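You operate a simulated robot arm through the tools that you are given. There is no shell and no other tool. Be economical: measure what you need, move in short steps, check, and stop when the job is done.

You run a simulated two-armed robot. Do the job below in one go: nothing can be reset, and whatever is moved stays where it is left.

Task
On the top of the beige table, fold the blue cloth in half.

It is judged by the outcome, as a careful person would: the job done as asked, and still so three seconds after it is handed in. It fails if anything else is knocked over, pushed out of place, dropped, spilled or broken. Flat cloth is picked up by pressing the open fingertips on it (5 to 10 N) and closing them slowly along it; thin cloth reads only 2 to 8 mm in the jaws.

Robot
Two 6-joint arms with two-finger parallel grippers on one trunk, on a base that drives. Base frame: it is fixed to the floor where the robot stands at the start and does not move with it; the origin is under the middle of the robot, x ahead of it, y to its left, z up; the surface under the hand at the start is at about z = 78. Lengths are in cm, angles in degrees, forces in N, time in s.
The left shoulder is at the start at [8, 21.6, 152], the right one opposite. With the tool pointing down near the work surface each hand reaches from about 10 to 68 cm from the robot's upright axis, wherever it stands, measured 20 degrees to its own side. Places, roughly: top of the beige table [50, 0, 80]. Payload 3.43 kg a hand.
The tool frame of a hand sits at the grasp point between the pads (the TCP): z along the fingers, y along the line on which they close. The tips reach 3 cm beyond it. The gripper opens to 9.4 cm. The fingers are 2.8 cm wide and 1 cm thick; the gripper's body (5 by 9.6 cm) begins 5.5 cm behind the TCP.
Orientation is that of the tool frame in the base frame, as a unit quaternion [w, x, y, z]. With the fingers straight down and closing along the base's y, the tool's x points along the base's -x, its y along +y and its z along -z.

Tools
- The arms move only by the tool jog_arm. It takes "left_plan", "right_plan" or both (then of equal length, played together; a hand with none holds still); each is a list that holds one entry, the list of rows, each a list of 7 numbers: the shift along the tool's x, y, z in units of 200 mm (1.0 is 200 mm), then the turn, a rotation vector about the tool's x, y, z in units of 90 degrees (1.0 is 90 degrees), then the finger opening in cm, from 0 to 9.4. In form: [[[dx, dy, dz, ax, ay, az, claw], ...]]. A call has 1 to 12 rows; each row is the pose to reach, as a shift and turn from the pose commanded when the call began, along the tool's axes at that moment. A call with a number of a shift or a turn outside -1 to 1 is refused whole. A row lasts 0.2 s, in which the tool goes at most 5 cm and 8.6 degrees; a call with a longer step from one row to the next is refused whole, and so is a gripper value outside its range. A pose out of reach is approached as far as the arm can. The call stops where the force on the tool passes 40 N (or 10 N more than at its start, if that is more) or the arm is blocked; 0.2 s more then pass. The fingers move at their own pace (about 7.2 cm/s each) and stop on an object; they squeeze with about 20 N. The grip force told is the motor's: it shows also when the fingers shut on nothing. Time passes only in rows, and 0.2 s behind the last, so rows that repeat a pose let the fingers close. It gives the time, the measured TCP pose, the force on the tool (base axes), the opening and the grip force at its end, in the units of the frame above (readings bear some noise), with the torque about the TCP (base axes, N m) and any sound that the robot's microphone picked up.
- Cameras (640 x 400 px; columns grow to the right, rows downward): "scene" is now at [9.12, -1.16, 166.02]; the picture's right is [-0.19, -0.98, 0.00], its down [-0.89, 0.17, -0.43] and it looks along [0.42, -0.08, -0.90] (base axes); focal length 274 px, centre (320, 200). "left" rides on the left gripper at [7.6, -1.4, -10.3] in its tool frame; the picture's right is [0.18, 0.98, 0.00], its down [-0.75, 0.14, -0.64] and it looks along [-0.63, 0.12, 0.77] (tool axes); focal length 243 px, centre (320, 200). "right" rides on the right gripper at [7.6, 1.4, -10.3] in its tool frame; the picture's right is [-0.18, 0.98, 0.00], its down [-0.75, -0.14, -0.64] and it looks along [-0.63, -0.12, 0.77] (tool axes); focal length 243 px, centre (320, 200).
- capture(camera): a new picture of that camera. It takes no simulated time.
- slide_trunk(by): slides the trunk up (or, below 0, down) by that many cm; the arms and the scene camera ride with it, the base frame stays. It gives what a move gives, with no picture.
- base_move(legs): drives the robot by 1 to 6 legs, each [ahead, left, turn to the left] in cm, cm and degrees, along the robot's own axes; the way and the turn of a leg run together, so that a leg with both is an arc; at most 150 cm and 180 degrees a leg. The arms and the cameras ride along, it lands a little off, and it stops where it bumps. It gives what a move gives.
- head_to(pan, tilt): turns the head with the scene camera to pan (to the left, within 86 degrees either way) and tilt (down, from -29 to 69), counted from straight ahead of the robot. It gives what a move gives.
- measure_at(camera, pixels): for up to 12 pixels [column, row] of the newest picture of that camera ("zoom" is the newest enlarged one), the place [x, y, z] in the base frame of the surface seen there, good to about 0.2 cm. It takes no simulated time.
- enlarge(camera, box): a new picture of the part [left, top, right, bottom] of that camera's present view, enlarged. It takes no simulated time.
- hand_in(): hands the job in; it is judged then, once.

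Work in short steps. Measure before you move; look again where a grasp or a placing could have gone wrong, and mend it. You have 80 turns and 58 pictures in all, those below and enlarged ones among them. Open the grippers and draw the arms clear of the work before you hand the job in, unless the task says otherwise; then end with one line.

The tools are called after ">>>" by a JSON object that holds its "name" and its "arguments". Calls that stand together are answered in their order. jog_arm: Moves the arms, as the interface text tells. Its arguments: {"type":"object","properties":{"left_plan":{"type":"array"},"right_plan":{"type":"array"}},"required":[]} The other tools are called the same way: slide_trunk (by) slides the trunk up or down; base_move (legs) drives the base; head_to (pan, tilt) turns the head that bears the scene camera; capture (camera) takes a picture; measure_at (camera, pixels) gives the place of the surface under pixels of a picture; enlarge (camera, box) takes an enlarged picture of a part of a camera's view; hand_in () hands the job in.

At the start:

```text
time_s: 0.0
left_eef_pos: [58.34, 20.59, 93.23]
left_ee_rot: [-0.001, 0.001, 1.0, 0.0]
left_wrist_force: [0.5, -1.1, 0.3]
left_torque: [0.01, 0.0, 0.01]
left_gripper_width: 9.43
left_finger_force: 0.2
right_eef_pos: [52.75, -22.67, 89.25]
right_ee_rot: [0.0, 0.001, 1.0, 0.001]
right_wrist_force: [0.0, -0.4, 0.6]
right_torque: [0.01, 0.02, 0.01]
right_gripper_width: 9.39
right_finger_force: 0.1
trunk travel left (down, up): [-75.0, 9.0]
robot x, y, heading: [0.06, -0.11, -0.3]
head pan, tilt: [-11.1, 64.5]
```

scene: 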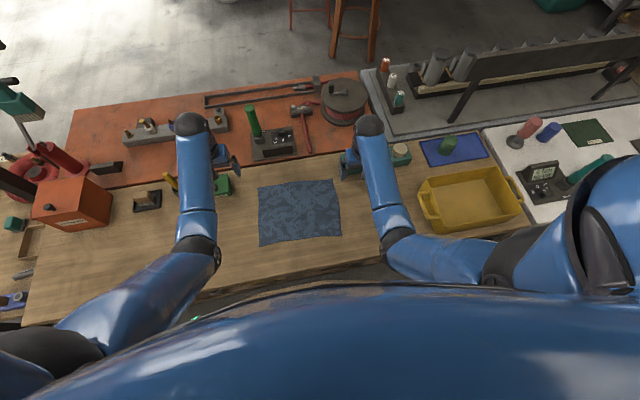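
right: 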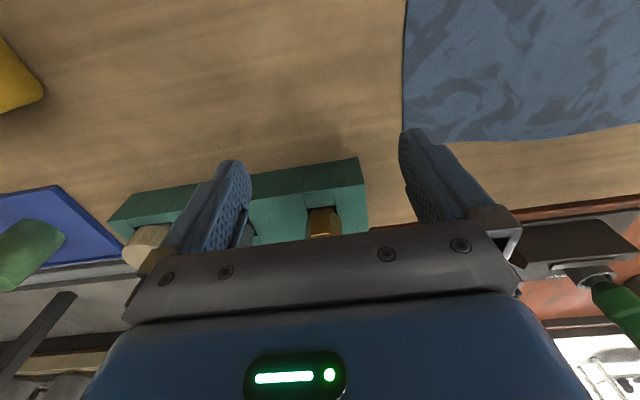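
left: 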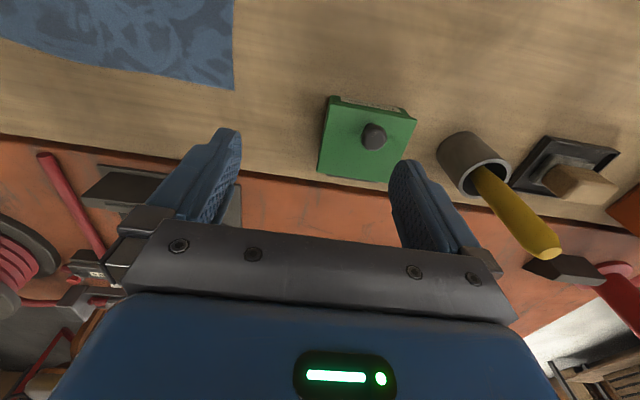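

The cloth in the scene picture spans about (258,185) to (341,240). I measure its corners and the table around it.

>>> {"name": "measure_at", "arguments": {"camera": "scene", "pixels": [[259, 187], [333, 180], [341, 235], [260, 244], [300, 212], [296, 183], [300, 241], [259, 215], [337, 208], [300, 260], [300, 170]]}}

>>> {"name": "enlarge", "arguments": {"camera": "scene", "box": [220, 150, 380, 250]}}

```text
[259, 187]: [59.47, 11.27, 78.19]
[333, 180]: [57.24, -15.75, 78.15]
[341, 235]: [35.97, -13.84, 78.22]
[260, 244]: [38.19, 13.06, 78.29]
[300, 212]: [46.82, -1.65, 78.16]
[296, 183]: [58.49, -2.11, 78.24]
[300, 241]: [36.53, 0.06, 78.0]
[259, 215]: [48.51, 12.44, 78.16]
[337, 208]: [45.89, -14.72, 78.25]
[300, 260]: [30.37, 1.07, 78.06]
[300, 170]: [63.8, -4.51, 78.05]
```

```text
4.00 times, centred on (300, 200) of scene
```

zoom: 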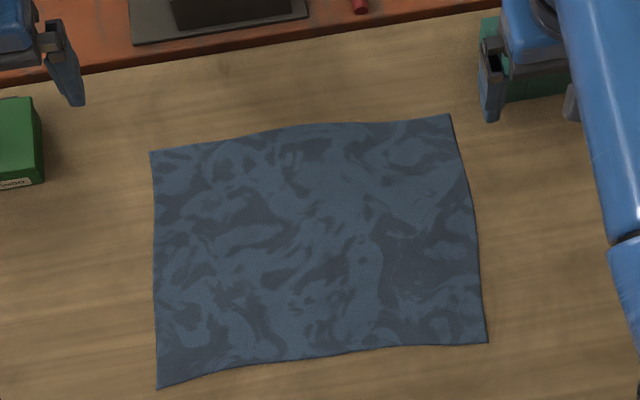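

The cloth is about 27 × 21 cm and turned by about 5°, so I will bring its far edge to its near edge with both hands. First I measure the green box and the teal block near the far corners.

>>> {"name": "measure_at", "arguments": {"camera": "zoom", "pixels": [[40, 110], [42, 178], [20, 120], [515, 95], [540, 85], [490, 30], [485, 110], [545, 98]]}}

>>> {"name": "measure_at", "arguments": {"camera": "right", "pixels": [[355, 170], [360, 220], [300, 185], [150, 205], [405, 100], [403, 20]]}}

>>> {"name": "measure_at", "arguments": {"camera": "left", "pixels": [[332, 110], [325, 165], [375, 130], [234, 85], [235, 10], [190, 80], [415, 120]]}}

```text
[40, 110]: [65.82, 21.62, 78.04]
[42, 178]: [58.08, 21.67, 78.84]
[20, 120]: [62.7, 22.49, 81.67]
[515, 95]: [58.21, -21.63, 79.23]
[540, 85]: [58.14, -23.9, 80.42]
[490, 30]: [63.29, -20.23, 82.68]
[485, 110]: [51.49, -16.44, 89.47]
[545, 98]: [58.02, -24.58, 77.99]
```

```text
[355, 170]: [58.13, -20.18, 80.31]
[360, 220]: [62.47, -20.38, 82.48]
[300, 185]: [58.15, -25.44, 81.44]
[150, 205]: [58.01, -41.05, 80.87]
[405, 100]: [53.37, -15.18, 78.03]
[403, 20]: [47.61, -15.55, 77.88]
```

```text
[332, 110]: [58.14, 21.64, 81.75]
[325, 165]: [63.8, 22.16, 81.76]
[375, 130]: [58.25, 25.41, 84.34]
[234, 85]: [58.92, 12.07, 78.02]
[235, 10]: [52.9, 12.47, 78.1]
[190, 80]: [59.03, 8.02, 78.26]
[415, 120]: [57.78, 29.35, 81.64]
```

Obstacles lie outside y = 21 and y = -20 and stay below z ≈ 84.5. I move both hands above their far corners, fingers open 4 cm, tips about 3 cm above the cloth.

>>> {"name": "jog_arm", "arguments": {"left_plan": [[[0.01, -0.15, 0, 0, 0, 0, 4], [0.02, -0.32, 0.05, 0, 0, 0, 4], [0.03, -0.48, 0.2, 0, 0, 0, 4], [0.03, -0.605, 0.35, 0, 0, 0, 4], [0.03, -0.605, 0.46, 0, 0, 0, 4]]], "right_plan": [[[-0.04, 0.13, 0, 0, 0, 0, 4], [-0.08, 0.26, 0, 0, 0, 0, 4], [-0.13, 0.39, 0.05, 0, 0, 0, 4], [-0.1725, 0.5135, 0.15, 0, 0, 0, 4], [-0.1725, 0.5135, 0.2625, 0, 0, 0, 4]]]}}

>>> {"name": "capture", "arguments": {"camera": "left"}}

>>> {"name": "capture", "arguments": {"camera": "right"}}

```text
time_s: 1.2
left_eef_pos: [57.76, 8.33, 83.94]
left_ee_rot: [0.0, 0.0, 1.0, -0.001]
left_wrist_force: [0.2, -0.5, 0.2]
left_torque: [0.02, 0.0, -0.01]
left_gripper_width: 3.99
left_finger_force: 0.0
right_eef_pos: [56.37, -12.22, 84.23]
right_ee_rot: [0.001, -0.001, 1.0, 0.001]
right_wrist_force: [0.7, -0.1, -1.3]
right_torque: [0.01, 0.0, -0.01]
right_gripper_width: 3.98
right_finger_force: 0.0
trunk travel left (down, up): [-75.0, 9.0]
robot x, y, heading: [0.06, -0.21, -0.1]
head pan, tilt: [-11.1, 64.5]
```

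```text
53 pictures are left
```

left: 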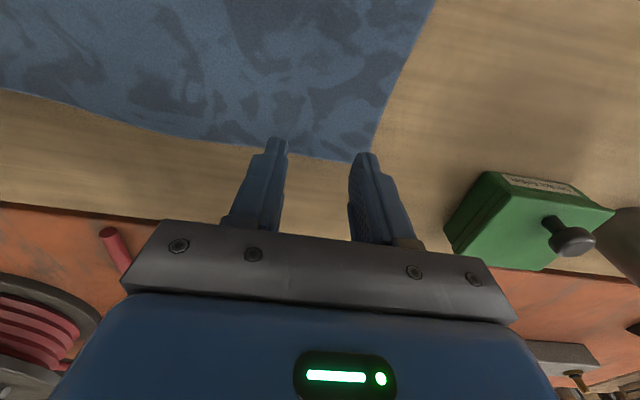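

```text
52 pictures are left
```

right: 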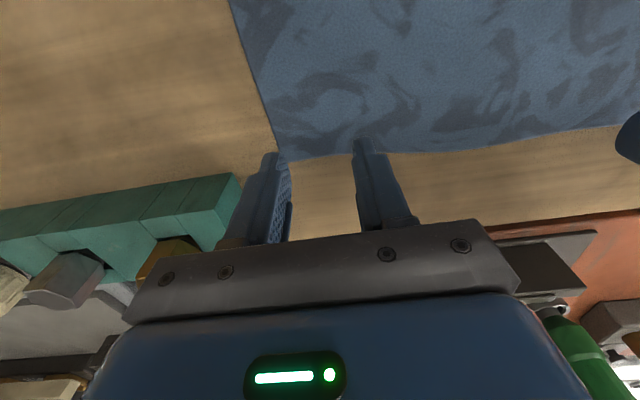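

The fingers look beyond the edge because they are still about 3 cm up; I check the edge position directly ahead of each hand.

>>> {"name": "measure_at", "arguments": {"camera": "left", "pixels": [[240, 143], [300, 152], [366, 158], [400, 70]]}}

>>> {"name": "measure_at", "arguments": {"camera": "right", "pixels": [[284, 156], [320, 155], [400, 148], [255, 85]]}}

```text
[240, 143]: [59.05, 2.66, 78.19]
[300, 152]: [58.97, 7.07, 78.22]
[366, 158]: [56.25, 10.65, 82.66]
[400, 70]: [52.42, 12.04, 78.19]
```

```text
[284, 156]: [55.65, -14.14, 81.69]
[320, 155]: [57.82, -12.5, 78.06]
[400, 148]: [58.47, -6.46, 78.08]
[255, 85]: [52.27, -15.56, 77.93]
```

Edges are 1.3 cm ahead of each TCP, as wanted. I lower both hands nearly to contact.

>>> {"name": "jog_arm", "arguments": {"left_plan": [[[0, 0, 0.06, 0, 0, 0, 4], [0, 0, 0.11, 0, 0, 0, 4], [0, 0, 0.135, 0, 0, 0, 4], [0, 0, 0.135, 0, 0, 0, 4]]], "right_plan": [[[0, 0, 0.06, 0, 0, 0, 4], [0, 0, 0.12, 0, 0, 0, 4], [0, 0, 0.15, 0, 0, 0, 4], [0, 0, 0.15, 0, 0, 0, 4]]]}}

```text
time_s: 2.2
left_eef_pos: [57.7, 8.44, 81.29]
left_ee_rot: [0.0, -0.001, 1.0, 0.0]
left_wrist_force: [0.6, -0.8, 0.1]
left_torque: [0.01, 0.03, 0.01]
left_gripper_width: 4.01
left_finger_force: 0.1
right_eef_pos: [56.25, -12.42, 81.18]
right_ee_rot: [0.0, 0.0, 1.0, 0.0]
right_wrist_force: [0.7, -0.3, -0.2]
right_torque: [0.0, 0.01, -0.01]
right_gripper_width: 4.03
right_finger_force: 0.0
trunk travel left (down, up): [-75.0, 9.0]
robot x, y, heading: [-0.28, 0.15, -0.3]
head pan, tilt: [-11.1, 64.5]
```

No contact yet; I go down a few millimetres more.

>>> {"name": "jog_arm", "arguments": {"left_plan": [[[0, 0, 0.005, 0, 0, 0, 4], [0, 0, 0.01, 0, 0, 0, 4], [0, 0, 0.014, 0, 0, 0, 4], [0, 0, 0.014, 0, 0, 0, 4]]], "right_plan": [[[0, 0, 0.005, 0, 0, 0, 4], [0, 0, 0.008, 0, 0, 0, 4], [0, 0, 0.01, 0, 0, 0, 4], [0, 0, 0.01, 0, 0, 0, 4]]]}}

```text
time_s: 3.2
left_eef_pos: [57.81, 8.56, 81.15]
left_ee_rot: [0.001, 0.0, 1.0, 0.0]
left_wrist_force: [-0.3, 0.1, -0.6]
left_torque: [0.01, -0.01, -0.01]
left_gripper_width: 4.02
left_finger_force: 0.1
right_eef_pos: [56.18, -12.38, 81.1]
right_ee_rot: [0.003, 0.0, 1.0, 0.0]
right_wrist_force: [-0.2, -0.5, 24.1]
right_torque: [-0.27, 0.1, 0.02]
right_gripper_width: 3.98
right_finger_force: 0.2
trunk travel left (down, up): [-75.0, 9.0]
robot x, y, heading: [0.22, -0.32, -0.2]
head pan, tilt: [-11.1, 64.5]
```

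The right hand presses too hard (24 N) and the left not yet; I ease the right up a little and lower the left by fractions.

>>> {"name": "jog_arm", "arguments": {"left_plan": [[[0, 0, 0.003, 0, 0, 0, 4], [0, 0, 0.005, 0, 0, 0, 4], [0, 0, 0.005, 0, 0, 0, 4]]], "right_plan": [[[0, 0, -0.003, 0, 0, 0, 4], [0, 0, -0.004, 0, 0, 0, 4], [0, 0, -0.004, 0, 0, 0, 4]]]}}

```text
time_s: 4.0
left_eef_pos: [57.89, 8.55, 81.04]
left_ee_rot: [0.002, 0.0, 1.0, 0.0]
left_wrist_force: [-0.9, -0.8, 3.6]
left_torque: [0.05, 0.06, -0.02]
left_gripper_width: 4.03
left_finger_force: 0.1
right_eef_pos: [56.13, -12.37, 81.24]
right_ee_rot: [0.002, 0.0, 1.0, 0.0]
right_wrist_force: [6.0, 0.4, 23.3]
right_torque: [-0.27, -0.11, 0.07]
right_gripper_width: 3.99
right_finger_force: 0.0
trunk travel left (down, up): [-75.0, 9.0]
robot x, y, heading: [-0.06, 0.51, 0.1]
head pan, tilt: [-11.1, 64.5]
```

Left is at 3.6 N; right is still at 23 N, so I raise it by another millimetre and lower the left a touch.

>>> {"name": "jog_arm", "arguments": {"left_plan": [[[0, 0, 0.0015, 0, 0, 0, 4], [0, 0, 0.0015, 0, 0, 0, 4]]], "right_plan": [[[0, 0, -0.004, 0, 0, 0, 4], [0, 0, -0.004, 0, 0, 0, 4]]]}}

```text
time_s: 4.6
left_eef_pos: [57.8, 8.55, 81.14]
left_ee_rot: [0.001, -0.001, 1.0, -0.001]
left_wrist_force: [0.9, 0.0, 5.5]
left_torque: [0.1, -0.02, 0.0]
left_gripper_width: 4.01
left_finger_force: 0.1
right_eef_pos: [56.23, -12.35, 81.06]
right_ee_rot: [0.0, 0.0, 1.0, 0.0]
right_wrist_force: [4.8, 1.4, 22.6]
right_torque: [-0.17, -0.16, 0.03]
right_gripper_width: 4.01
right_finger_force: 0.1
trunk travel left (down, up): [-75.0, 9.0]
robot x, y, heading: [0.37, -0.1, 0.1]
head pan, tilt: [-11.1, 64.5]
```

Right still reads 22.6 N; I raise it further in one small step.

>>> {"name": "jog_arm", "arguments": {"right_plan": [[[0, 0, -0.004, 0, 0, 0, 4], [0, 0, -0.008, 0, 0, 0, 4], [0, 0, -0.008, 0, 0, 0, 4]]]}}

>>> {"name": "capture", "arguments": {"camera": "right"}}

```text
time_s: 5.4
left_eef_pos: [57.8, 8.49, 81.07]
left_ee_rot: [0.002, 0.001, 1.0, 0.0]
left_wrist_force: [1.1, 2.4, 12.7]
left_torque: [0.2, -0.01, -0.03]
left_gripper_width: 4.04
left_finger_force: 0.2
right_eef_pos: [56.04, -12.4, 81.16]
right_ee_rot: [0.0, 0.0, 1.0, 0.0]
right_wrist_force: [1.5, 1.2, 6.9]
right_torque: [0.02, -0.09, 0.01]
right_gripper_width: 3.99
right_finger_force: 0.1
trunk travel left (down, up): [-75.0, 9.0]
robot x, y, heading: [0.34, 0.25, -0.1]
head pan, tilt: [-11.1, 64.5]
```

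```text
51 pictures are left
```

right: 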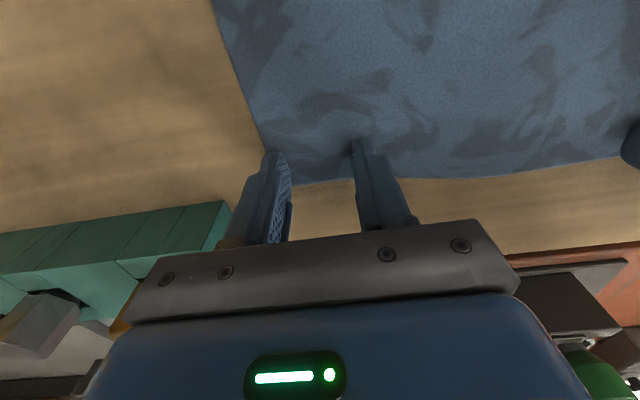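

Right is at 6.9 N, left at 12.7 N. I ease the left slightly and close both fingers slowly along the cloth.

>>> {"name": "jog_arm", "arguments": {"left_plan": [[[0, 0, -0.003, 0, 0, 0, 4], [0, 0, -0.003, 0, 0, 0, 3.6], [0, 0, -0.003, 0, 0, 0, 3.2], [0, 0, -0.003, 0, 0, 0, 2.8], [0, 0, -0.003, 0, 0, 0, 2.4], [0, 0, -0.003, 0, 0, 0, 2.0], [0, 0, -0.003, 0, 0, 0, 1.6], [0, 0, -0.003, 0, 0, 0, 1.2], [0, 0, -0.003, 0, 0, 0, 0.8], [0, 0, -0.003, 0, 0, 0, 0.4], [0, 0, -0.003, 0, 0, 0, 0], [0, 0, -0.003, 0, 0, 0, 0]]], "right_plan": [[[0, 0, 0, 0, 0, 0, 4], [0, 0, 0, 0, 0, 0, 3.6], [0, 0, 0, 0, 0, 0, 3.2], [0, 0, 0, 0, 0, 0, 2.8], [0, 0, 0, 0, 0, 0, 2.4], [0, 0, 0, 0, 0, 0, 2.0], [0, 0, 0, 0, 0, 0, 1.6], [0, 0, 0, 0, 0, 0, 1.2], [0, 0, 0, 0, 0, 0, 0.8], [0, 0, 0, 0, 0, 0, 0.4], [0, 0, 0, 0, 0, 0, 0], [0, 0, 0, 0, 0, 0, 0]]]}}

>>> {"name": "capture", "arguments": {"camera": "right"}}

>>> {"name": "capture", "arguments": {"camera": "left"}}

```text
time_s: 8.0
left_eef_pos: [57.73, 8.42, 81.12]
left_ee_rot: [0.0, 0.001, 1.0, -0.001]
left_wrist_force: [2.1, 1.8, 15.9]
left_torque: [0.11, -0.03, -0.04]
left_gripper_width: 0.21
left_finger_force: 19.7
right_eef_pos: [56.32, -12.33, 81.2]
right_ee_rot: [0.001, 0.0, 1.0, 0.0]
right_wrist_force: [-0.5, -0.4, 0.3]
right_torque: [-0.01, 0.01, 0.02]
right_gripper_width: 0.0
right_finger_force: 19.7
trunk travel left (down, up): [-75.0, 9.0]
robot x, y, heading: [0.24, -0.08, 0.0]
head pan, tilt: [-11.1, 64.5]
```

```text
50 pictures are left
```

right: 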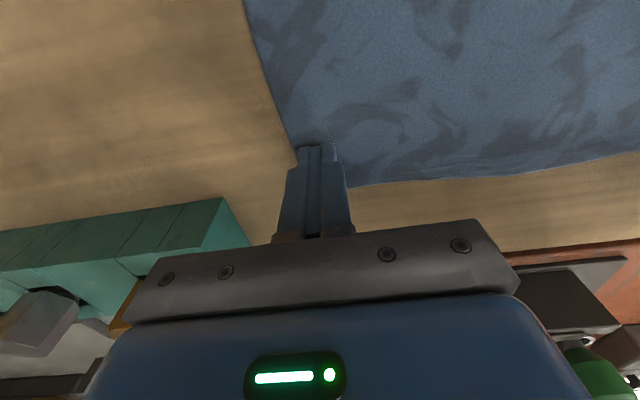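

```text
49 pictures are left
```

left: 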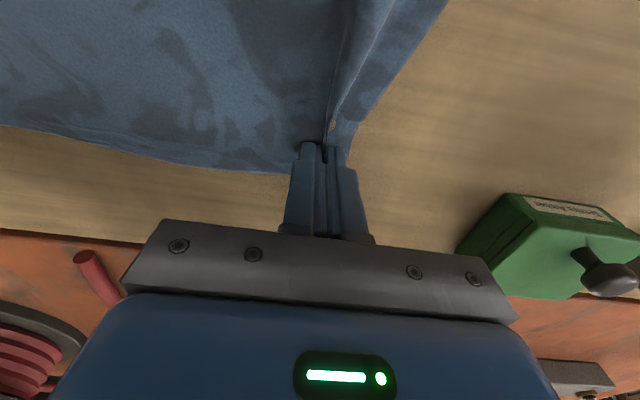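

The left hand has the cloth (0.21 cm, ridge visible at (340,100)); the right closed on nothing. I lift the right, reopen, shift slightly inward and press again somewhat firmer.

>>> {"name": "jog_arm", "arguments": {"right_plan": [[[0, 0, -0.04, 0, 0, 0, 1], [0, 0.03, -0.05, 0, 0, 0, 4], [0, 0.03, -0.05, 0, 0, 0, 4], [0, 0.03, -0.02, 0, 0, 0, 4], [0, 0.03, 0, 0, 0, 0, 4], [0, 0.03, 0.004, 0, 0, 0, 4], [0, 0.03, 0.004, 0, 0, 0, 4], [0, 0.03, 0.004, 0, 0, 0, 4]]]}}

>>> {"name": "capture", "arguments": {"camera": "right"}}

```text
time_s: 9.8
left_eef_pos: [57.81, 8.46, 81.13]
left_ee_rot: [0.001, 0.0, 1.0, 0.001]
left_wrist_force: [0.7, 3.1, 17.1]
left_torque: [0.14, 0.0, -0.02]
left_gripper_width: 0.22
left_finger_force: 20.4
right_eef_pos: [56.31, -11.7, 81.19]
right_ee_rot: [0.0, 0.0, 1.0, 0.001]
right_wrist_force: [0.2, -0.5, 0.1]
right_torque: [0.0, -0.01, 0.0]
right_gripper_width: 4.01
right_finger_force: 0.1
trunk travel left (down, up): [-75.0, 9.0]
robot x, y, heading: [-0.36, -0.19, -0.3]
head pan, tilt: [-11.1, 64.5]
```

```text
48 pictures are left
```

right: 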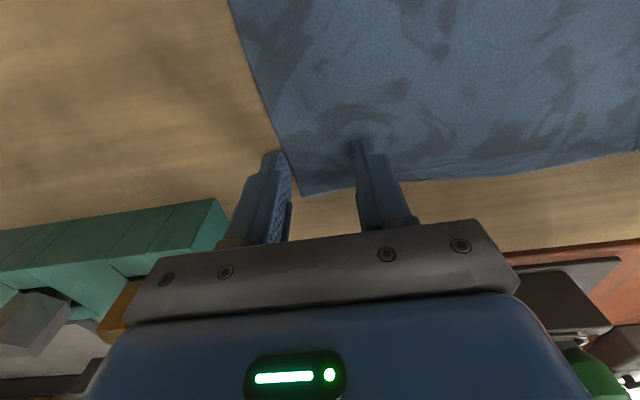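

The right outer finger sits on the cloth's side edge at (275,155). I shift 1 cm further inward and lower gently until contact.

>>> {"name": "jog_arm", "arguments": {"right_plan": [[[0, 0.02, -0.03, 0, 0, 0, 4], [0, 0.05, -0.03, 0, 0, 0, 4], [0, 0.05, 0, 0, 0, 0, 4], [0, 0.05, 0.005, 0, 0, 0, 4], [0, 0.05, 0.008, 0, 0, 0, 4], [0, 0.05, 0.008, 0, 0, 0, 4], [0, 0.05, 0.008, 0, 0, 0, 4]]]}}

```text
time_s: 11.4
left_eef_pos: [57.78, 8.41, 81.18]
left_ee_rot: [0.001, 0.0, 1.0, 0.0]
left_wrist_force: [1.7, 0.3, 9.4]
left_torque: [0.03, -0.1, -0.01]
left_gripper_width: 0.2
left_finger_force: 19.4
right_eef_pos: [56.2, -10.75, 81.05]
right_ee_rot: [0.001, 0.0, 1.0, 0.0]
right_wrist_force: [-1.5, -0.5, 13.1]
right_torque: [-0.28, 0.07, -0.03]
right_gripper_width: 4.01
right_finger_force: 0.3
trunk travel left (down, up): [-75.0, 9.0]
robot x, y, heading: [-0.01, -0.15, 0.1]
head pan, tilt: [-11.1, 64.5]
```

Right presses at 13 N; I close it slowly.

>>> {"name": "jog_arm", "arguments": {"right_plan": [[[0, 0, 0, 0, 0, 0, 3.6], [0, 0, 0, 0, 0, 0, 3.2], [0, 0, 0, 0, 0, 0, 2.8], [0, 0, 0, 0, 0, 0, 2.4], [0, 0, 0, 0, 0, 0, 2.0], [0, 0, 0, 0, 0, 0, 1.6], [0, 0, 0, 0, 0, 0, 1.2], [0, 0, 0, 0, 0, 0, 0.8], [0, 0, 0, 0, 0, 0, 0.4], [0, 0, 0, 0, 0, 0, 0], [0, 0, 0, 0, 0, 0, 0]]]}}

>>> {"name": "capture", "arguments": {"camera": "right"}}

```text
time_s: 13.8
left_eef_pos: [57.82, 8.61, 81.12]
left_ee_rot: [0.001, 0.0, 1.0, 0.0]
left_wrist_force: [0.5, -3.9, 2.0]
left_torque: [-0.1, -0.03, 0.02]
left_gripper_width: 0.22
left_finger_force: 20.0
right_eef_pos: [56.23, -10.78, 81.13]
right_ee_rot: [0.002, -0.001, 1.0, -0.001]
right_wrist_force: [-0.7, 4.8, 23.4]
right_torque: [0.03, 0.04, 0.04]
right_gripper_width: 0.23
right_finger_force: 19.9
trunk travel left (down, up): [-75.0, 9.0]
robot x, y, heading: [-0.06, -0.37, 0.0]
head pan, tilt: [-11.1, 64.5]
```

```text
47 pictures are left
```

right: 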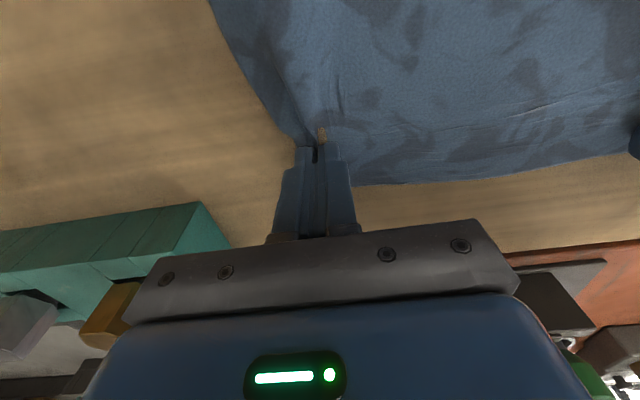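

Both hands hold cloth now (0.22 cm each). I start the fold: an arc toward the robot, first half, up 8 cm and back 9.4 cm.

>>> {"name": "jog_arm", "arguments": {"left_plan": [[[0.004, 0, -0.052, 0, 0, 0, 0], [0.016, 0.001, -0.104, 0, 0, 0, 0], [0.036, 0.003, -0.153, 0, 0, 0, 0], [0.063, 0.005, -0.2, 0, 0, 0, 0], [0.097, 0.008, -0.244, 0, 0, 0, 0], [0.137, 0.012, -0.283, 0, 0, 0, 0], [0.183, 0.016, -0.317, 0, 0, 0, 0], [0.234, 0.02, -0.346, 0, 0, 0, 0], [0.289, 0.025, -0.37, 0, 0, 0, 0], [0.347, 0.03, -0.386, 0, 0, 0, 0], [0.406, 0.035, -0.397, 0, 0, 0, 0], [0.4675, 0.04, -0.4, 0, 0, 0, 0]]], "right_plan": [[[0.004, 0, -0.052, 0, 0, 0, 0], [0.016, 0.001, -0.104, 0, 0, 0, 0], [0.036, 0.003, -0.153, 0, 0, 0, 0], [0.063, 0.005, -0.2, 0, 0, 0, 0], [0.097, 0.008, -0.244, 0, 0, 0, 0], [0.137, 0.012, -0.283, 0, 0, 0, 0], [0.183, 0.016, -0.317, 0, 0, 0, 0], [0.234, 0.02, -0.346, 0, 0, 0, 0], [0.289, 0.025, -0.37, 0, 0, 0, 0], [0.347, 0.03, -0.386, 0, 0, 0, 0], [0.406, 0.035, -0.397, 0, 0, 0, 0], [0.4675, 0.04, -0.4, 0, 0, 0, 0]]]}}

>>> {"name": "capture", "arguments": {"camera": "scene"}}

>>> {"name": "capture", "arguments": {"camera": "right"}}

```text
time_s: 16.4
left_eef_pos: [48.38, 9.17, 89.09]
left_ee_rot: [0.0, 0.0, 1.0, 0.0]
left_wrist_force: [0.0, -2.7, -0.2]
left_torque: [-0.07, -0.01, 0.02]
left_gripper_width: 0.24
left_finger_force: 20.0
right_eef_pos: [46.74, -9.87, 89.12]
right_ee_rot: [0.0, -0.001, 1.0, 0.0]
right_wrist_force: [-0.3, 2.7, 0.1]
right_torque: [0.03, 0.02, 0.04]
right_gripper_width: 0.17
right_finger_force: 19.7
trunk travel left (down, up): [-75.0, 9.0]
robot x, y, heading: [-0.32, 0.06, -0.0]
head pan, tilt: [-11.1, 64.5]
```

```text
46 pictures are left
```

scene: 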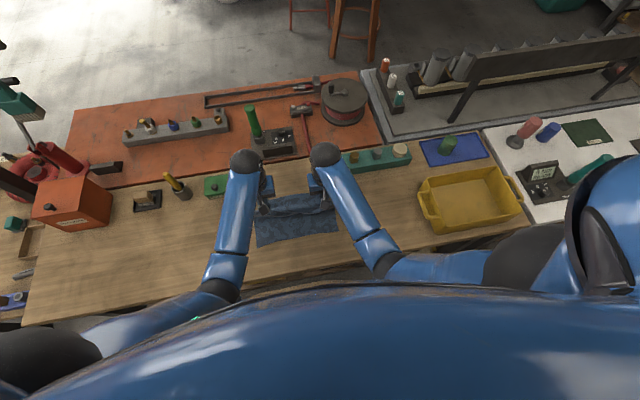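

```text
45 pictures are left
```

right: 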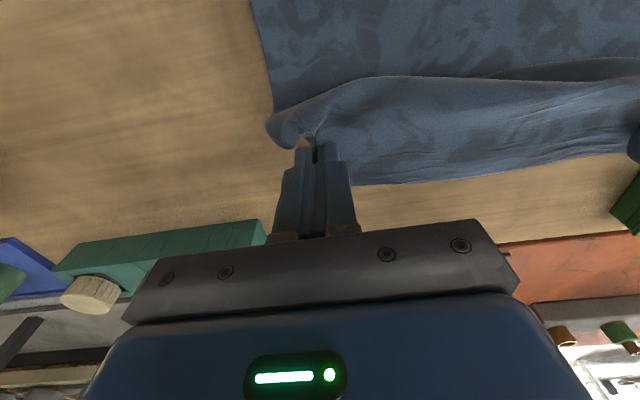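

The cloth lifts well and the near edge stays at about (258,245)–(338,235). I check that near edge before aiming the end of the arc.

>>> {"name": "enlarge", "arguments": {"camera": "scene", "box": [220, 170, 380, 270]}}

>>> {"name": "measure_at", "arguments": {"camera": "scene", "pixels": [[258, 244], [337, 232], [300, 238]]}}

```text
4.00 times, centred on (300, 220) of scene
```

zoom: 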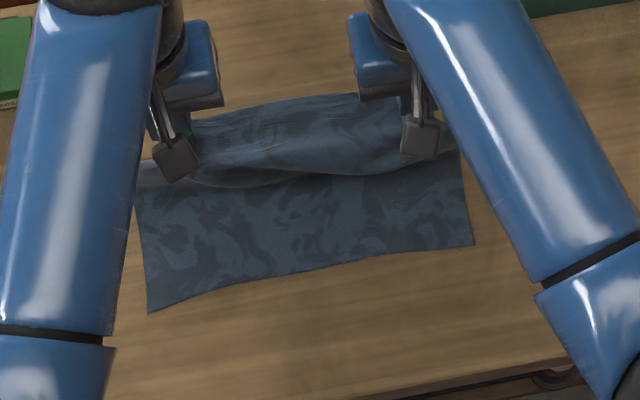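

```text
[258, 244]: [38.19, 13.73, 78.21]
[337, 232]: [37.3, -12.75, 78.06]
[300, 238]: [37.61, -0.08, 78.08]
```

I measure the near corners precisely from the zoom.

>>> {"name": "measure_at", "arguments": {"camera": "zoom", "pixels": [[151, 308], [471, 242], [320, 262], [220, 285], [400, 250], [137, 215], [462, 160]]}}

```text
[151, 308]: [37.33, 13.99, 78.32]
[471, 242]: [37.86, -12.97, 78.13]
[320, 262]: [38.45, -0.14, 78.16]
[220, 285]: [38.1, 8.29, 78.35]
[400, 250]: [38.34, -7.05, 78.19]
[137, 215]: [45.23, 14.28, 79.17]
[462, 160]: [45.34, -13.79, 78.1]
```

The near edge now runs at x ≈ 38.1 from y = 14 to y = -13. I finish the arc so the held edge lands on it: left to (39.4, 10.3), right to (39.6, -8.9).

>>> {"name": "jog_arm", "arguments": {"left_plan": [[[0.059, 0.007, 0.003, 0, 0, 0, 0], [0.116, 0.014, 0.013, 0, 0, 0, 0], [0.172, 0.021, 0.029, 0, 0, 0, 0], [0.225, 0.028, 0.052, 0, 0, 0, 0], [0.274, 0.033, 0.08, 0, 0, 0, 0], [0.318, 0.039, 0.113, 0, 0, 0, 0], [0.357, 0.044, 0.151, 0, 0, 0, 0], [0.39, 0.048, 0.193, 0, 0, 0, 0], [0.416, 0.051, 0.238, 0, 0, 0, 0], [0.435, 0.053, 0.285, 0, 0, 0, 0], [0.446, 0.055, 0.32, 0, 0, 0, 0], [0.45, 0.055, 0.35, 0, 0, 0, 0]]], "right_plan": [[[0.047, 0.007, 0.003, 0, 0, 0, 0], [0.093, 0.013, 0.013, 0, 0, 0, 0], [0.137, 0.019, 0.029, 0, 0, 0, 0], [0.179, 0.025, 0.052, 0, 0, 0, 0], [0.218, 0.03, 0.08, 0, 0, 0, 0], [0.253, 0.035, 0.113, 0, 0, 0, 0], [0.284, 0.04, 0.151, 0, 0, 0, 0], [0.31, 0.043, 0.193, 0, 0, 0, 0], [0.331, 0.046, 0.238, 0, 0, 0, 0], [0.346, 0.048, 0.285, 0, 0, 0, 0], [0.355, 0.05, 0.32, 0, 0, 0, 0], [0.358, 0.05, 0.35, 0, 0, 0, 0]]]}}

>>> {"name": "enlarge", "arguments": {"camera": "scene", "box": [220, 170, 380, 270]}}

>>> {"name": "capture", "arguments": {"camera": "right"}}

>>> {"name": "capture", "arguments": {"camera": "left"}}

```text
time_s: 19.0
left_eef_pos: [39.49, 10.41, 82.05]
left_ee_rot: [0.0, 0.0, 1.0, 0.0]
left_wrist_force: [1.0, -8.0, -0.2]
left_torque: [-0.28, -0.03, 0.08]
left_gripper_width: 0.2
left_finger_force: 20.3
right_eef_pos: [39.73, -8.99, 81.96]
right_ee_rot: [0.0, 0.0, 1.0, -0.001]
right_wrist_force: [-1.0, 8.2, -1.0]
right_torque: [0.24, 0.04, 0.09]
right_gripper_width: 0.19
right_finger_force: 19.7
trunk travel left (down, up): [-75.0, 9.0]
robot x, y, heading: [0.22, 0.0, 0.0]
head pan, tilt: [-11.1, 64.5]
```

```text
4.00 times, centred on (300, 220) of scene
```

zoom: 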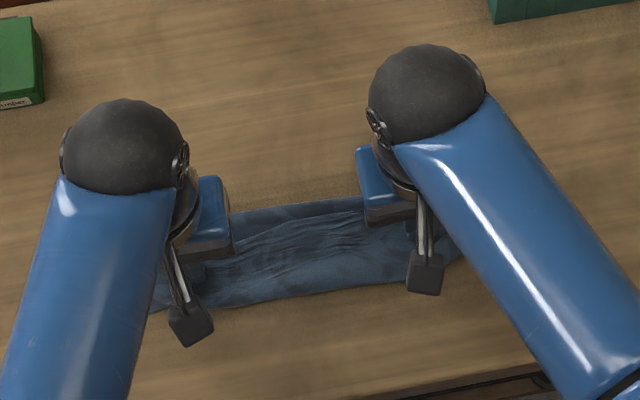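

```text
42 pictures are left
```

right: 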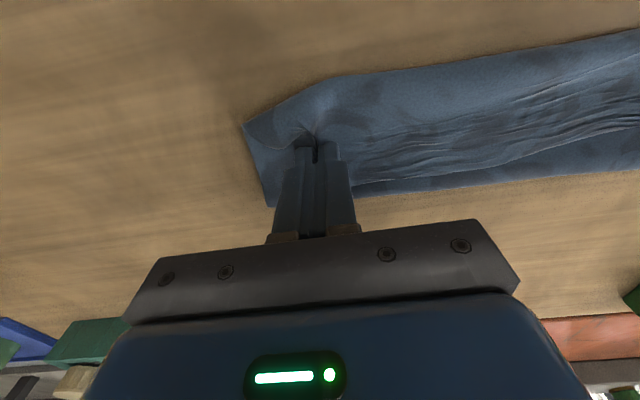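

```text
41 pictures are left
```

left: 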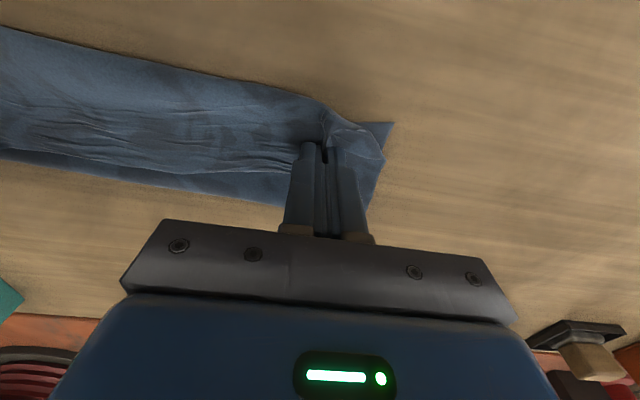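

The held edge lies over the near edge, but the cloth is taut (8 N along y). I move the hands slightly together, lower to the table and open gently.

>>> {"name": "jog_arm", "arguments": {"left_plan": [[[0, -0.01, 0.015, 0, 0, 0, 0], [0, -0.02, 0.03, 0, 0, 0, 0], [0, -0.02, 0.036, 0, 0, 0, 0], [0, -0.02, 0.036, 0, 0, 0, 0.5], [0, -0.02, 0.036, 0, 0, 0, 1.0], [0, -0.02, 0.036, 0, 0, 0, 1.6], [0, -0.02, 0.034, 0, 0, 0, 2.2], [0, -0.02, 0.03, 0, 0, 0, 2.2]]], "right_plan": [[[0, 0.01, 0.015, 0, 0, 0, 0], [0, 0.02, 0.028, 0, 0, 0, 0], [0, 0.02, 0.032, 0, 0, 0, 0], [0, 0.02, 0.032, 0, 0, 0, 0.5], [0, 0.02, 0.032, 0, 0, 0, 1.0], [0, 0.02, 0.032, 0, 0, 0, 1.6], [0, 0.02, 0.03, 0, 0, 0, 2.2], [0, 0.02, 0.026, 0, 0, 0, 2.2]]]}}

>>> {"name": "capture", "arguments": {"camera": "right"}}

>>> {"name": "capture", "arguments": {"camera": "left"}}

```text
time_s: 20.8
left_eef_pos: [39.57, 10.01, 81.4]
left_ee_rot: [0.0, 0.001, 1.0, 0.0]
left_wrist_force: [0.0, 0.0, -0.1]
left_torque: [-0.01, 0.02, -0.02]
left_gripper_width: 2.19
left_finger_force: 0.1
right_eef_pos: [39.83, -8.66, 81.39]
right_ee_rot: [0.0, -0.001, 1.0, -0.001]
right_wrist_force: [0.5, -0.4, 0.2]
right_torque: [0.0, -0.06, 0.01]
right_gripper_width: 2.21
right_finger_force: 0.0
trunk travel left (down, up): [-75.0, 9.0]
robot x, y, heading: [-0.06, -0.03, -0.3]
head pan, tilt: [-11.1, 64.5]
```

```text
40 pictures are left
```

right: 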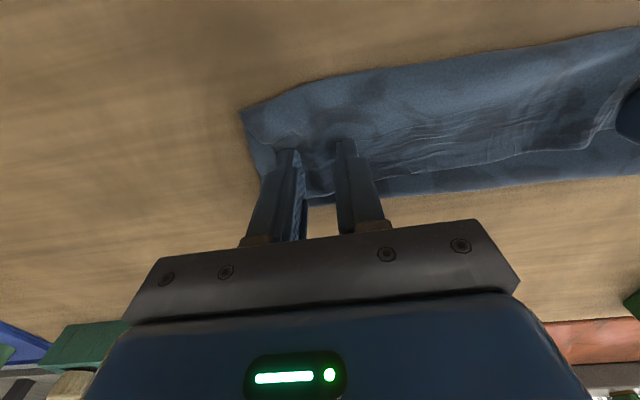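

```text
39 pictures are left
```

left: 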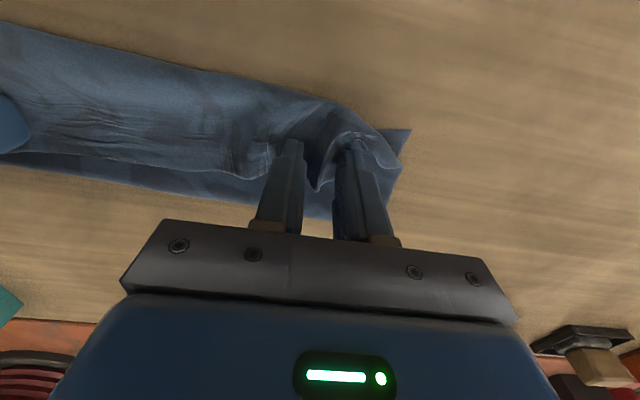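

The fingers are open and free of force. I lift both hands straight up 12 cm and look at the result from above.

>>> {"name": "jog_arm", "arguments": {"left_plan": [[[0, 0, -0.05, 0, 0, 0, 2.2], [0, 0, -0.1, 0, 0, 0, 2.2], [0, 0, -0.2, 0, 0, 0, 2.2], [0, 0, -0.35, 0, 0, 0, 2.2], [0, 0.15, -0.5, 0, 0, 0, 2.2], [0, 0.35, -0.55, 0, 0, 0, 2.2], [0, 0.55, -0.55, 0, 0, 0, 2.2]]], "right_plan": [[[0, 0, -0.05, 0, 0, 0, 2.2], [0, 0, -0.1, 0, 0, 0, 2.2], [0, 0, -0.2, 0, 0, 0, 2.2], [0, 0, -0.35, 0, 0, 0, 2.2], [0, -0.15, -0.5, 0, 0, 0, 2.2], [0, -0.35, -0.55, 0, 0, 0, 2.2], [0, -0.55, -0.55, 0, 0, 0, 2.2]]]}}

>>> {"name": "enlarge", "arguments": {"camera": "scene", "box": [236, 180, 364, 260]}}

```text
time_s: 22.4
left_eef_pos: [39.56, 20.95, 92.64]
left_ee_rot: [0.0, 0.0, 1.0, 0.0]
left_wrist_force: [0.5, 0.3, 0.0]
left_torque: [-0.03, -0.02, -0.01]
left_gripper_width: 2.19
left_finger_force: 0.1
right_eef_pos: [40.0, -19.66, 92.46]
right_ee_rot: [0.0, 0.0, 1.0, 0.0]
right_wrist_force: [0.2, 0.7, -0.2]
right_torque: [0.0, -0.03, 0.02]
right_gripper_width: 2.2
right_finger_force: 0.1
trunk travel left (down, up): [-75.0, 9.0]
robot x, y, heading: [-0.42, -0.08, 0.0]
head pan, tilt: [-11.1, 64.5]
```

```text
5.00 times, centred on (300, 220) of scene
```

zoom: 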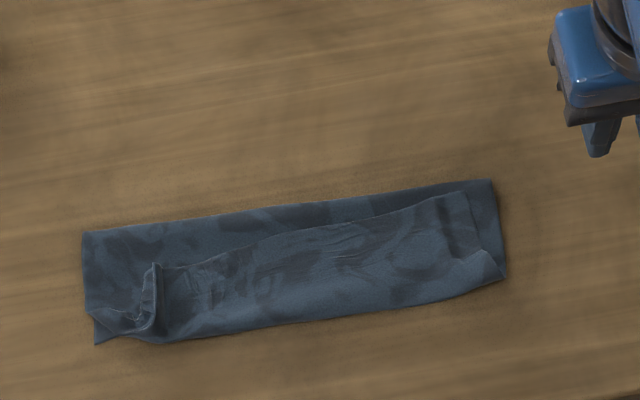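

The cloth is folded, but a top flap seems to point back to the far side. I measure the outline.

>>> {"name": "measure_at", "arguments": {"camera": "zoom", "pixels": [[85, 234], [97, 340], [490, 182], [505, 275], [155, 268], [165, 342], [465, 195], [300, 230], [300, 322], [300, 210], [300, 270], [130, 300]]}}

>>> {"name": "enlarge", "arguments": {"camera": "scene", "box": [248, 206, 312, 246]}}

>>> {"name": "capture", "arguments": {"camera": "left"}}

```text
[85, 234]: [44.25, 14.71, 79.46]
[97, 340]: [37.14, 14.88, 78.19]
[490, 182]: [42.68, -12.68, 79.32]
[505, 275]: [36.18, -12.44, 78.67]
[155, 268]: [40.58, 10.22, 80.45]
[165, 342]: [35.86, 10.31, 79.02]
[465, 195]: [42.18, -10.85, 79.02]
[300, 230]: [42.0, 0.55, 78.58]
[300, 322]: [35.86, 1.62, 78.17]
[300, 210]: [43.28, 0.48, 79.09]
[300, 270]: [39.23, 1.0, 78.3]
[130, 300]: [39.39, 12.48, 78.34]
```

```text
10.00 times, centred on (280, 226) of scene
```

zoom: 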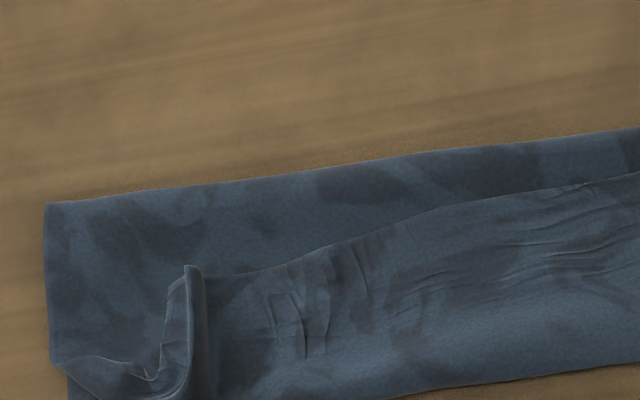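

```text
36 pictures are left
```

left: 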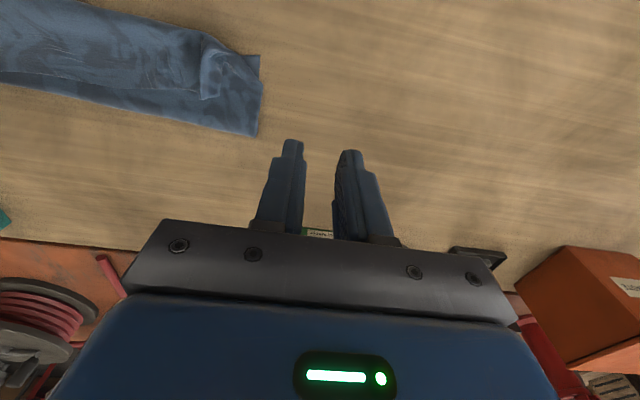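

The cloth ended as a Z: far fold at x ≈ 44, near fold at x ≈ 36, and the free edge points back far at x ≈ 41–42. I must lift that flap and redo it; first I look at what there is to grip, on the right as well.

>>> {"name": "enlarge", "arguments": {"camera": "scene", "box": [296, 208, 344, 238]}}

>>> {"name": "capture", "arguments": {"camera": "right"}}

```text
13.33 times, centred on (320, 223) of scene
```

zoom: 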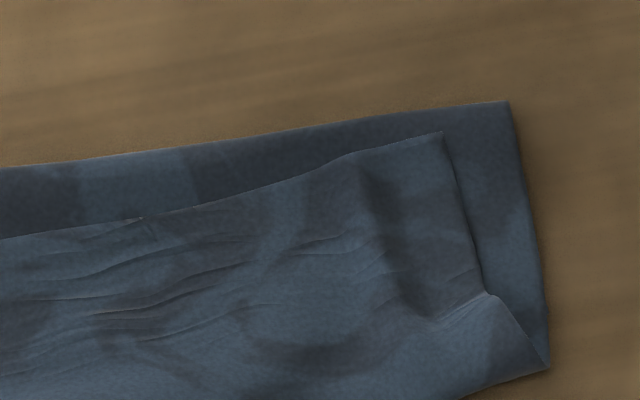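

```text
34 pictures are left
```

right: 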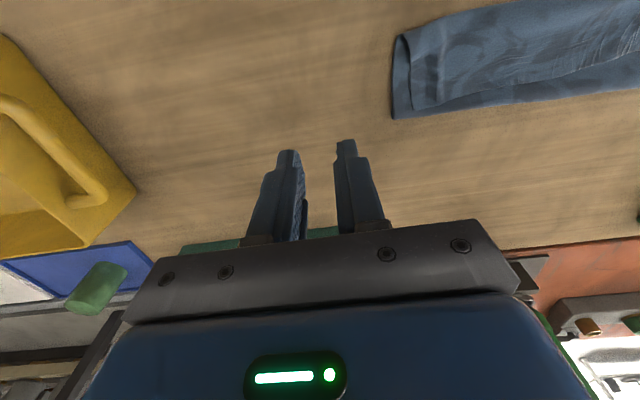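

The right flap has a soft ridge around (390,200). I measure heights there.

>>> {"name": "measure_at", "arguments": {"camera": "zoom", "pixels": [[440, 140], [440, 190], [400, 190], [370, 190], [340, 190], [300, 200], [460, 250], [400, 250], [350, 250], [510, 130], [480, 200], [520, 230]]}}

```text
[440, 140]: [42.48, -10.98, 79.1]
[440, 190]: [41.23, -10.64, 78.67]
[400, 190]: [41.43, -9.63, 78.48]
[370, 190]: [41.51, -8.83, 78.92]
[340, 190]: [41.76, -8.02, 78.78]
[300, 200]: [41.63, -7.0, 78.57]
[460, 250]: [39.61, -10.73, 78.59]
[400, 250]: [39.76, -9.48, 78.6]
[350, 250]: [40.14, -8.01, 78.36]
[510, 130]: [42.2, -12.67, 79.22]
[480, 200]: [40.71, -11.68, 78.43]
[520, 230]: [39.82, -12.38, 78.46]
```

I place both hands over the flap edge, left astride its standing ridge (40.6, 10.2), right over (41, -9.2), tips about 2–3 cm above.

>>> {"name": "jog_arm", "arguments": {"left_plan": [[[0, -0.2, 0, 0, 0, 0, 3], [0, -0.4, 0.05, 0, 0, 0, 3], [0, -0.5375, 0.2, 0, 0, 0, 3], [0, -0.5375, 0.35, 0, 0, 0, 3], [0, -0.5375, 0.42, 0, 0, 0, 3], [0, -0.5375, 0.42, 0, 0, 0, 3]]], "right_plan": [[[-0.02, 0.2, 0, 0, 0, 0, 3], [-0.045, 0.4, 0.05, 0, 0, 0, 3], [-0.045, 0.523, 0.2, 0, 0, 0, 3], [-0.045, 0.523, 0.35, 0, 0, 0, 3], [-0.045, 0.523, 0.42, 0, 0, 0, 3], [-0.045, 0.523, 0.42, 0, 0, 0, 3]]]}}

>>> {"name": "capture", "arguments": {"camera": "left"}}

>>> {"name": "capture", "arguments": {"camera": "right"}}

```text
time_s: 23.8
left_eef_pos: [39.57, 10.36, 83.7]
left_ee_rot: [0.0, -0.001, 1.0, 0.001]
left_wrist_force: [-0.4, -0.3, -0.8]
left_torque: [-0.03, 0.0, -0.03]
left_gripper_width: 3.0
left_finger_force: 0.1
right_eef_pos: [40.8, -9.27, 83.8]
right_ee_rot: [0.0, 0.0, 1.0, 0.001]
right_wrist_force: [-0.3, 0.1, -0.6]
right_torque: [-0.01, -0.03, -0.01]
right_gripper_width: 2.98
right_finger_force: 0.0
trunk travel left (down, up): [-75.0, 9.0]
robot x, y, heading: [-0.09, 0.21, -0.0]
head pan, tilt: [-11.1, 64.5]
```

```text
33 pictures are left
```

left: 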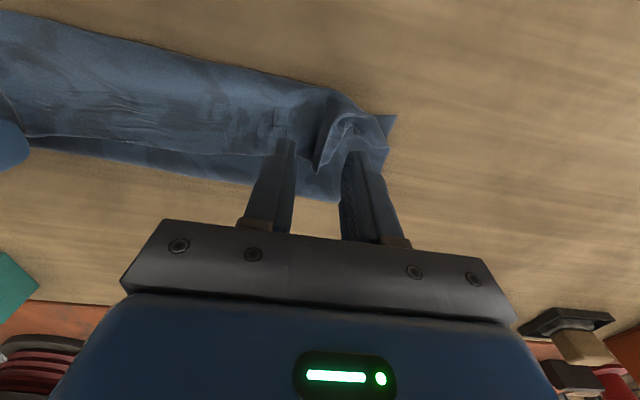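

```text
32 pictures are left
```

right: 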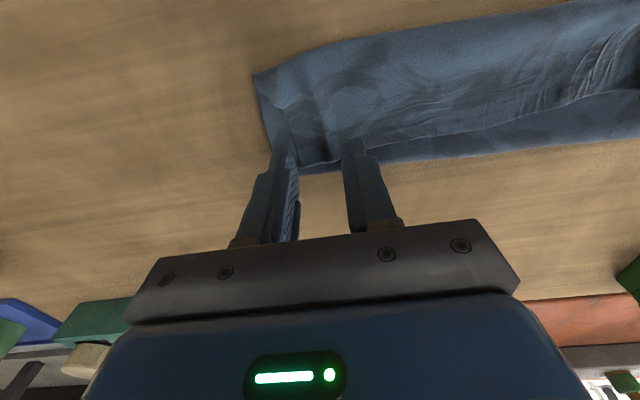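

The left fingers straddle the ridge at (322,150). I lower the left and close it, and lower the right just to contact.

>>> {"name": "jog_arm", "arguments": {"left_plan": [[[0, 0, 0.04, 0, 0, 0, 3], [0, 0, 0.075, 0, 0, 0, 3], [0, 0, 0.09, 0, 0, 0, 3], [0, 0, 0.09, 0, 0, 0, 2.2], [0, 0, 0.09, 0, 0, 0, 1.4], [0, 0, 0.09, 0, 0, 0, 0.6], [0, 0, 0.09, 0, 0, 0, 0], [0, 0, 0.09, 0, 0, 0, 0]]], "right_plan": [[[0, 0, 0.04, 0, 0, 0, 3], [0, 0, 0.08, 0, 0, 0, 3], [0, 0, 0.1, 0, 0, 0, 3], [0, 0, 0.11, 0, 0, 0, 3], [0, 0, 0.117, 0, 0, 0, 3], [0, 0, 0.117, 0, 0, 0, 3], [0, 0, 0.117, 0, 0, 0, 3], [0, 0, 0.117, 0, 0, 0, 3]]]}}

>>> {"name": "capture", "arguments": {"camera": "left"}}

```text
time_s: 25.6
left_eef_pos: [39.46, 10.27, 82.1]
left_ee_rot: [0.001, 0.0, 1.0, 0.0]
left_wrist_force: [-0.4, -0.7, -0.2]
left_torque: [-0.01, 0.0, -0.01]
left_gripper_width: 0.19
left_finger_force: 20.0
right_eef_pos: [40.83, -9.24, 81.56]
right_ee_rot: [0.0, 0.0, 1.0, -0.001]
right_wrist_force: [0.4, -0.7, 0.9]
right_torque: [0.05, 0.01, 0.04]
right_gripper_width: 3.0
right_finger_force: 0.0
trunk travel left (down, up): [-75.0, 9.0]
robot x, y, heading: [0.14, -0.26, -0.1]
head pan, tilt: [-11.1, 64.5]
```

```text
31 pictures are left
```

left: 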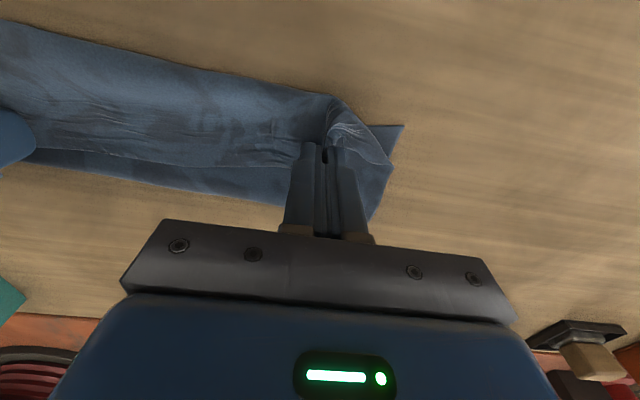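

The left holds the ridge (0.19 cm). The right touches at about 1 N; I lower it a little more to get light pressure.

>>> {"name": "jog_arm", "arguments": {"right_plan": [[[0, 0, 0.006, 0, 0, 0, 3], [0, 0, 0.01, 0, 0, 0, 3], [0, 0, 0.01, 0, 0, 0, 3], [0, 0, 0.01, 0, 0, 0, 3]]]}}

```text
time_s: 26.6
left_eef_pos: [39.42, 10.22, 82.09]
left_ee_rot: [0.0, -0.001, 1.0, 0.0]
left_wrist_force: [-0.7, -0.3, 0.0]
left_torque: [0.0, 0.0, -0.01]
left_gripper_width: 0.22
left_finger_force: 20.3
right_eef_pos: [40.77, -9.31, 81.44]
right_ee_rot: [0.0, 0.0, 1.0, 0.001]
right_wrist_force: [-0.7, 0.0, -0.4]
right_torque: [-0.02, 0.01, 0.0]
right_gripper_width: 3.02
right_finger_force: 0.0
trunk travel left (down, up): [-75.0, 9.0]
robot x, y, heading: [-0.02, -0.39, 0.1]
head pan, tilt: [-11.1, 64.5]
```

Still no force; I lower by another 1.5 mm.

>>> {"name": "jog_arm", "arguments": {"right_plan": [[[0, 0, 0.004, 0, 0, 0, 3], [0, 0, 0.008, 0, 0, 0, 3], [0, 0, 0.008, 0, 0, 0, 3], [0, 0, 0.008, 0, 0, 0, 3]]]}}

```text
time_s: 27.6
left_eef_pos: [39.54, 10.29, 81.97]
left_ee_rot: [0.0, 0.0, 1.0, 0.0]
left_wrist_force: [-0.6, 0.2, 0.6]
left_torque: [-0.01, -0.01, 0.01]
left_gripper_width: 0.22
left_finger_force: 19.5
right_eef_pos: [40.77, -9.11, 81.3]
right_ee_rot: [0.0, 0.0, 1.0, 0.0]
right_wrist_force: [-0.4, 0.4, 0.0]
right_torque: [-0.03, 0.01, 0.0]
right_gripper_width: 3.02
right_finger_force: 0.0
trunk travel left (down, up): [-75.0, 9.0]
robot x, y, heading: [0.04, -0.01, 0.1]
head pan, tilt: [-11.1, 64.5]
```

Tips are near 78.3; I go down 1 mm more and look at the force.

>>> {"name": "jog_arm", "arguments": {"right_plan": [[[0, 0, 0.003, 0, 0, 0, 3], [0, 0, 0.006, 0, 0, 0, 3], [0, 0, 0.006, 0, 0, 0, 3], [0, 0, 0.006, 0, 0, 0, 3]]]}}

```text
time_s: 28.6
left_eef_pos: [39.36, 10.25, 82.18]
left_ee_rot: [0.001, 0.0, 1.0, 0.0]
left_wrist_force: [-0.3, 0.1, -1.2]
left_torque: [-0.03, 0.01, 0.02]
left_gripper_width: 0.2
left_finger_force: 19.8
right_eef_pos: [40.83, -9.22, 81.13]
right_ee_rot: [0.001, 0.0, 1.0, 0.0]
right_wrist_force: [-0.9, -1.2, 12.6]
right_torque: [-0.08, 0.06, -0.02]
right_gripper_width: 3.0
right_finger_force: 0.0
trunk travel left (down, up): [-75.0, 9.0]
robot x, y, heading: [0.12, -0.01, 0.0]
head pan, tilt: [-11.1, 64.5]
```

12.6 N; I ease off a hair and close slowly.

>>> {"name": "jog_arm", "arguments": {"right_plan": [[[0, 0, -0.002, 0, 0, 0, 3], [0, 0, -0.002, 0, 0, 0, 2.6], [0, 0, -0.002, 0, 0, 0, 2.2], [0, 0, -0.002, 0, 0, 0, 1.8], [0, 0, -0.002, 0, 0, 0, 1.4], [0, 0, -0.002, 0, 0, 0, 1.0], [0, 0, -0.002, 0, 0, 0, 0.6], [0, 0, -0.002, 0, 0, 0, 0.2], [0, 0, -0.002, 0, 0, 0, 0], [0, 0, -0.002, 0, 0, 0, 0]]]}}

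>>> {"name": "capture", "arguments": {"camera": "right"}}

```text
time_s: 30.8
left_eef_pos: [39.44, 10.3, 82.07]
left_ee_rot: [0.0, 0.0, 1.0, 0.0]
left_wrist_force: [-0.1, -3.0, -0.1]
left_torque: [-0.11, -0.02, 0.02]
left_gripper_width: 0.22
left_finger_force: 20.2
right_eef_pos: [40.73, -9.06, 81.19]
right_ee_rot: [0.001, -0.001, 1.0, 0.001]
right_wrist_force: [1.0, 3.5, 19.6]
right_torque: [0.12, -0.02, 0.01]
right_gripper_width: 0.75
right_finger_force: 20.0
trunk travel left (down, up): [-75.0, 9.0]
robot x, y, heading: [-0.06, 0.06, -0.1]
head pan, tilt: [-11.1, 64.5]
```

```text
30 pictures are left
```

right: 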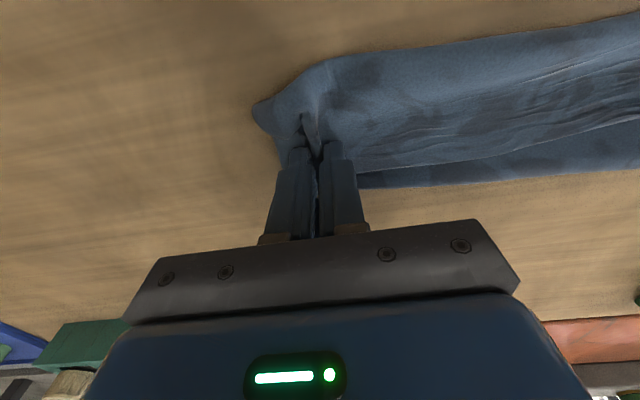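

0.75 cm means the right pinched several layers. I open slightly, raise the tips about 0.8 cm along the ridge and close again to catch only the outer layer.

>>> {"name": "jog_arm", "arguments": {"right_plan": [[[0, 0, 0, 0, 0, 0, 1.6], [0, 0, -0.01, 0, 0, 0, 2.0], [0, 0, -0.03, 0, 0, 0, 2.0], [0, 0, -0.04, 0, 0, 0, 2.0], [0, 0, -0.04, 0, 0, 0, 1.5], [0, 0, -0.04, 0, 0, 0, 1.0], [0, 0, -0.04, 0, 0, 0, 0.5], [0, 0, -0.04, 0, 0, 0, 0], [0, 0, -0.04, 0, 0, 0, 0]]]}}

>>> {"name": "capture", "arguments": {"camera": "right"}}

```text
time_s: 32.8
left_eef_pos: [39.54, 10.15, 82.0]
left_ee_rot: [0.0, 0.0, 1.0, -0.001]
left_wrist_force: [0.0, -2.5, -0.5]
left_torque: [-0.08, -0.04, 0.04]
left_gripper_width: 0.21
left_finger_force: 20.1
right_eef_pos: [40.69, -9.21, 82.01]
right_ee_rot: [0.0, 0.001, 1.0, 0.0]
right_wrist_force: [-0.3, 2.6, 0.0]
right_torque: [0.1, -0.01, -0.03]
right_gripper_width: 0.69
right_finger_force: 19.8
trunk travel left (down, up): [-75.0, 9.0]
robot x, y, heading: [0.23, -0.02, -0.1]
head pan, tilt: [-11.1, 64.5]
```

```text
29 pictures are left
```

right: 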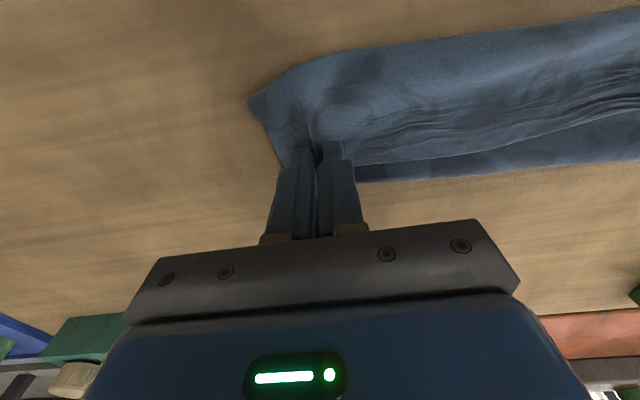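

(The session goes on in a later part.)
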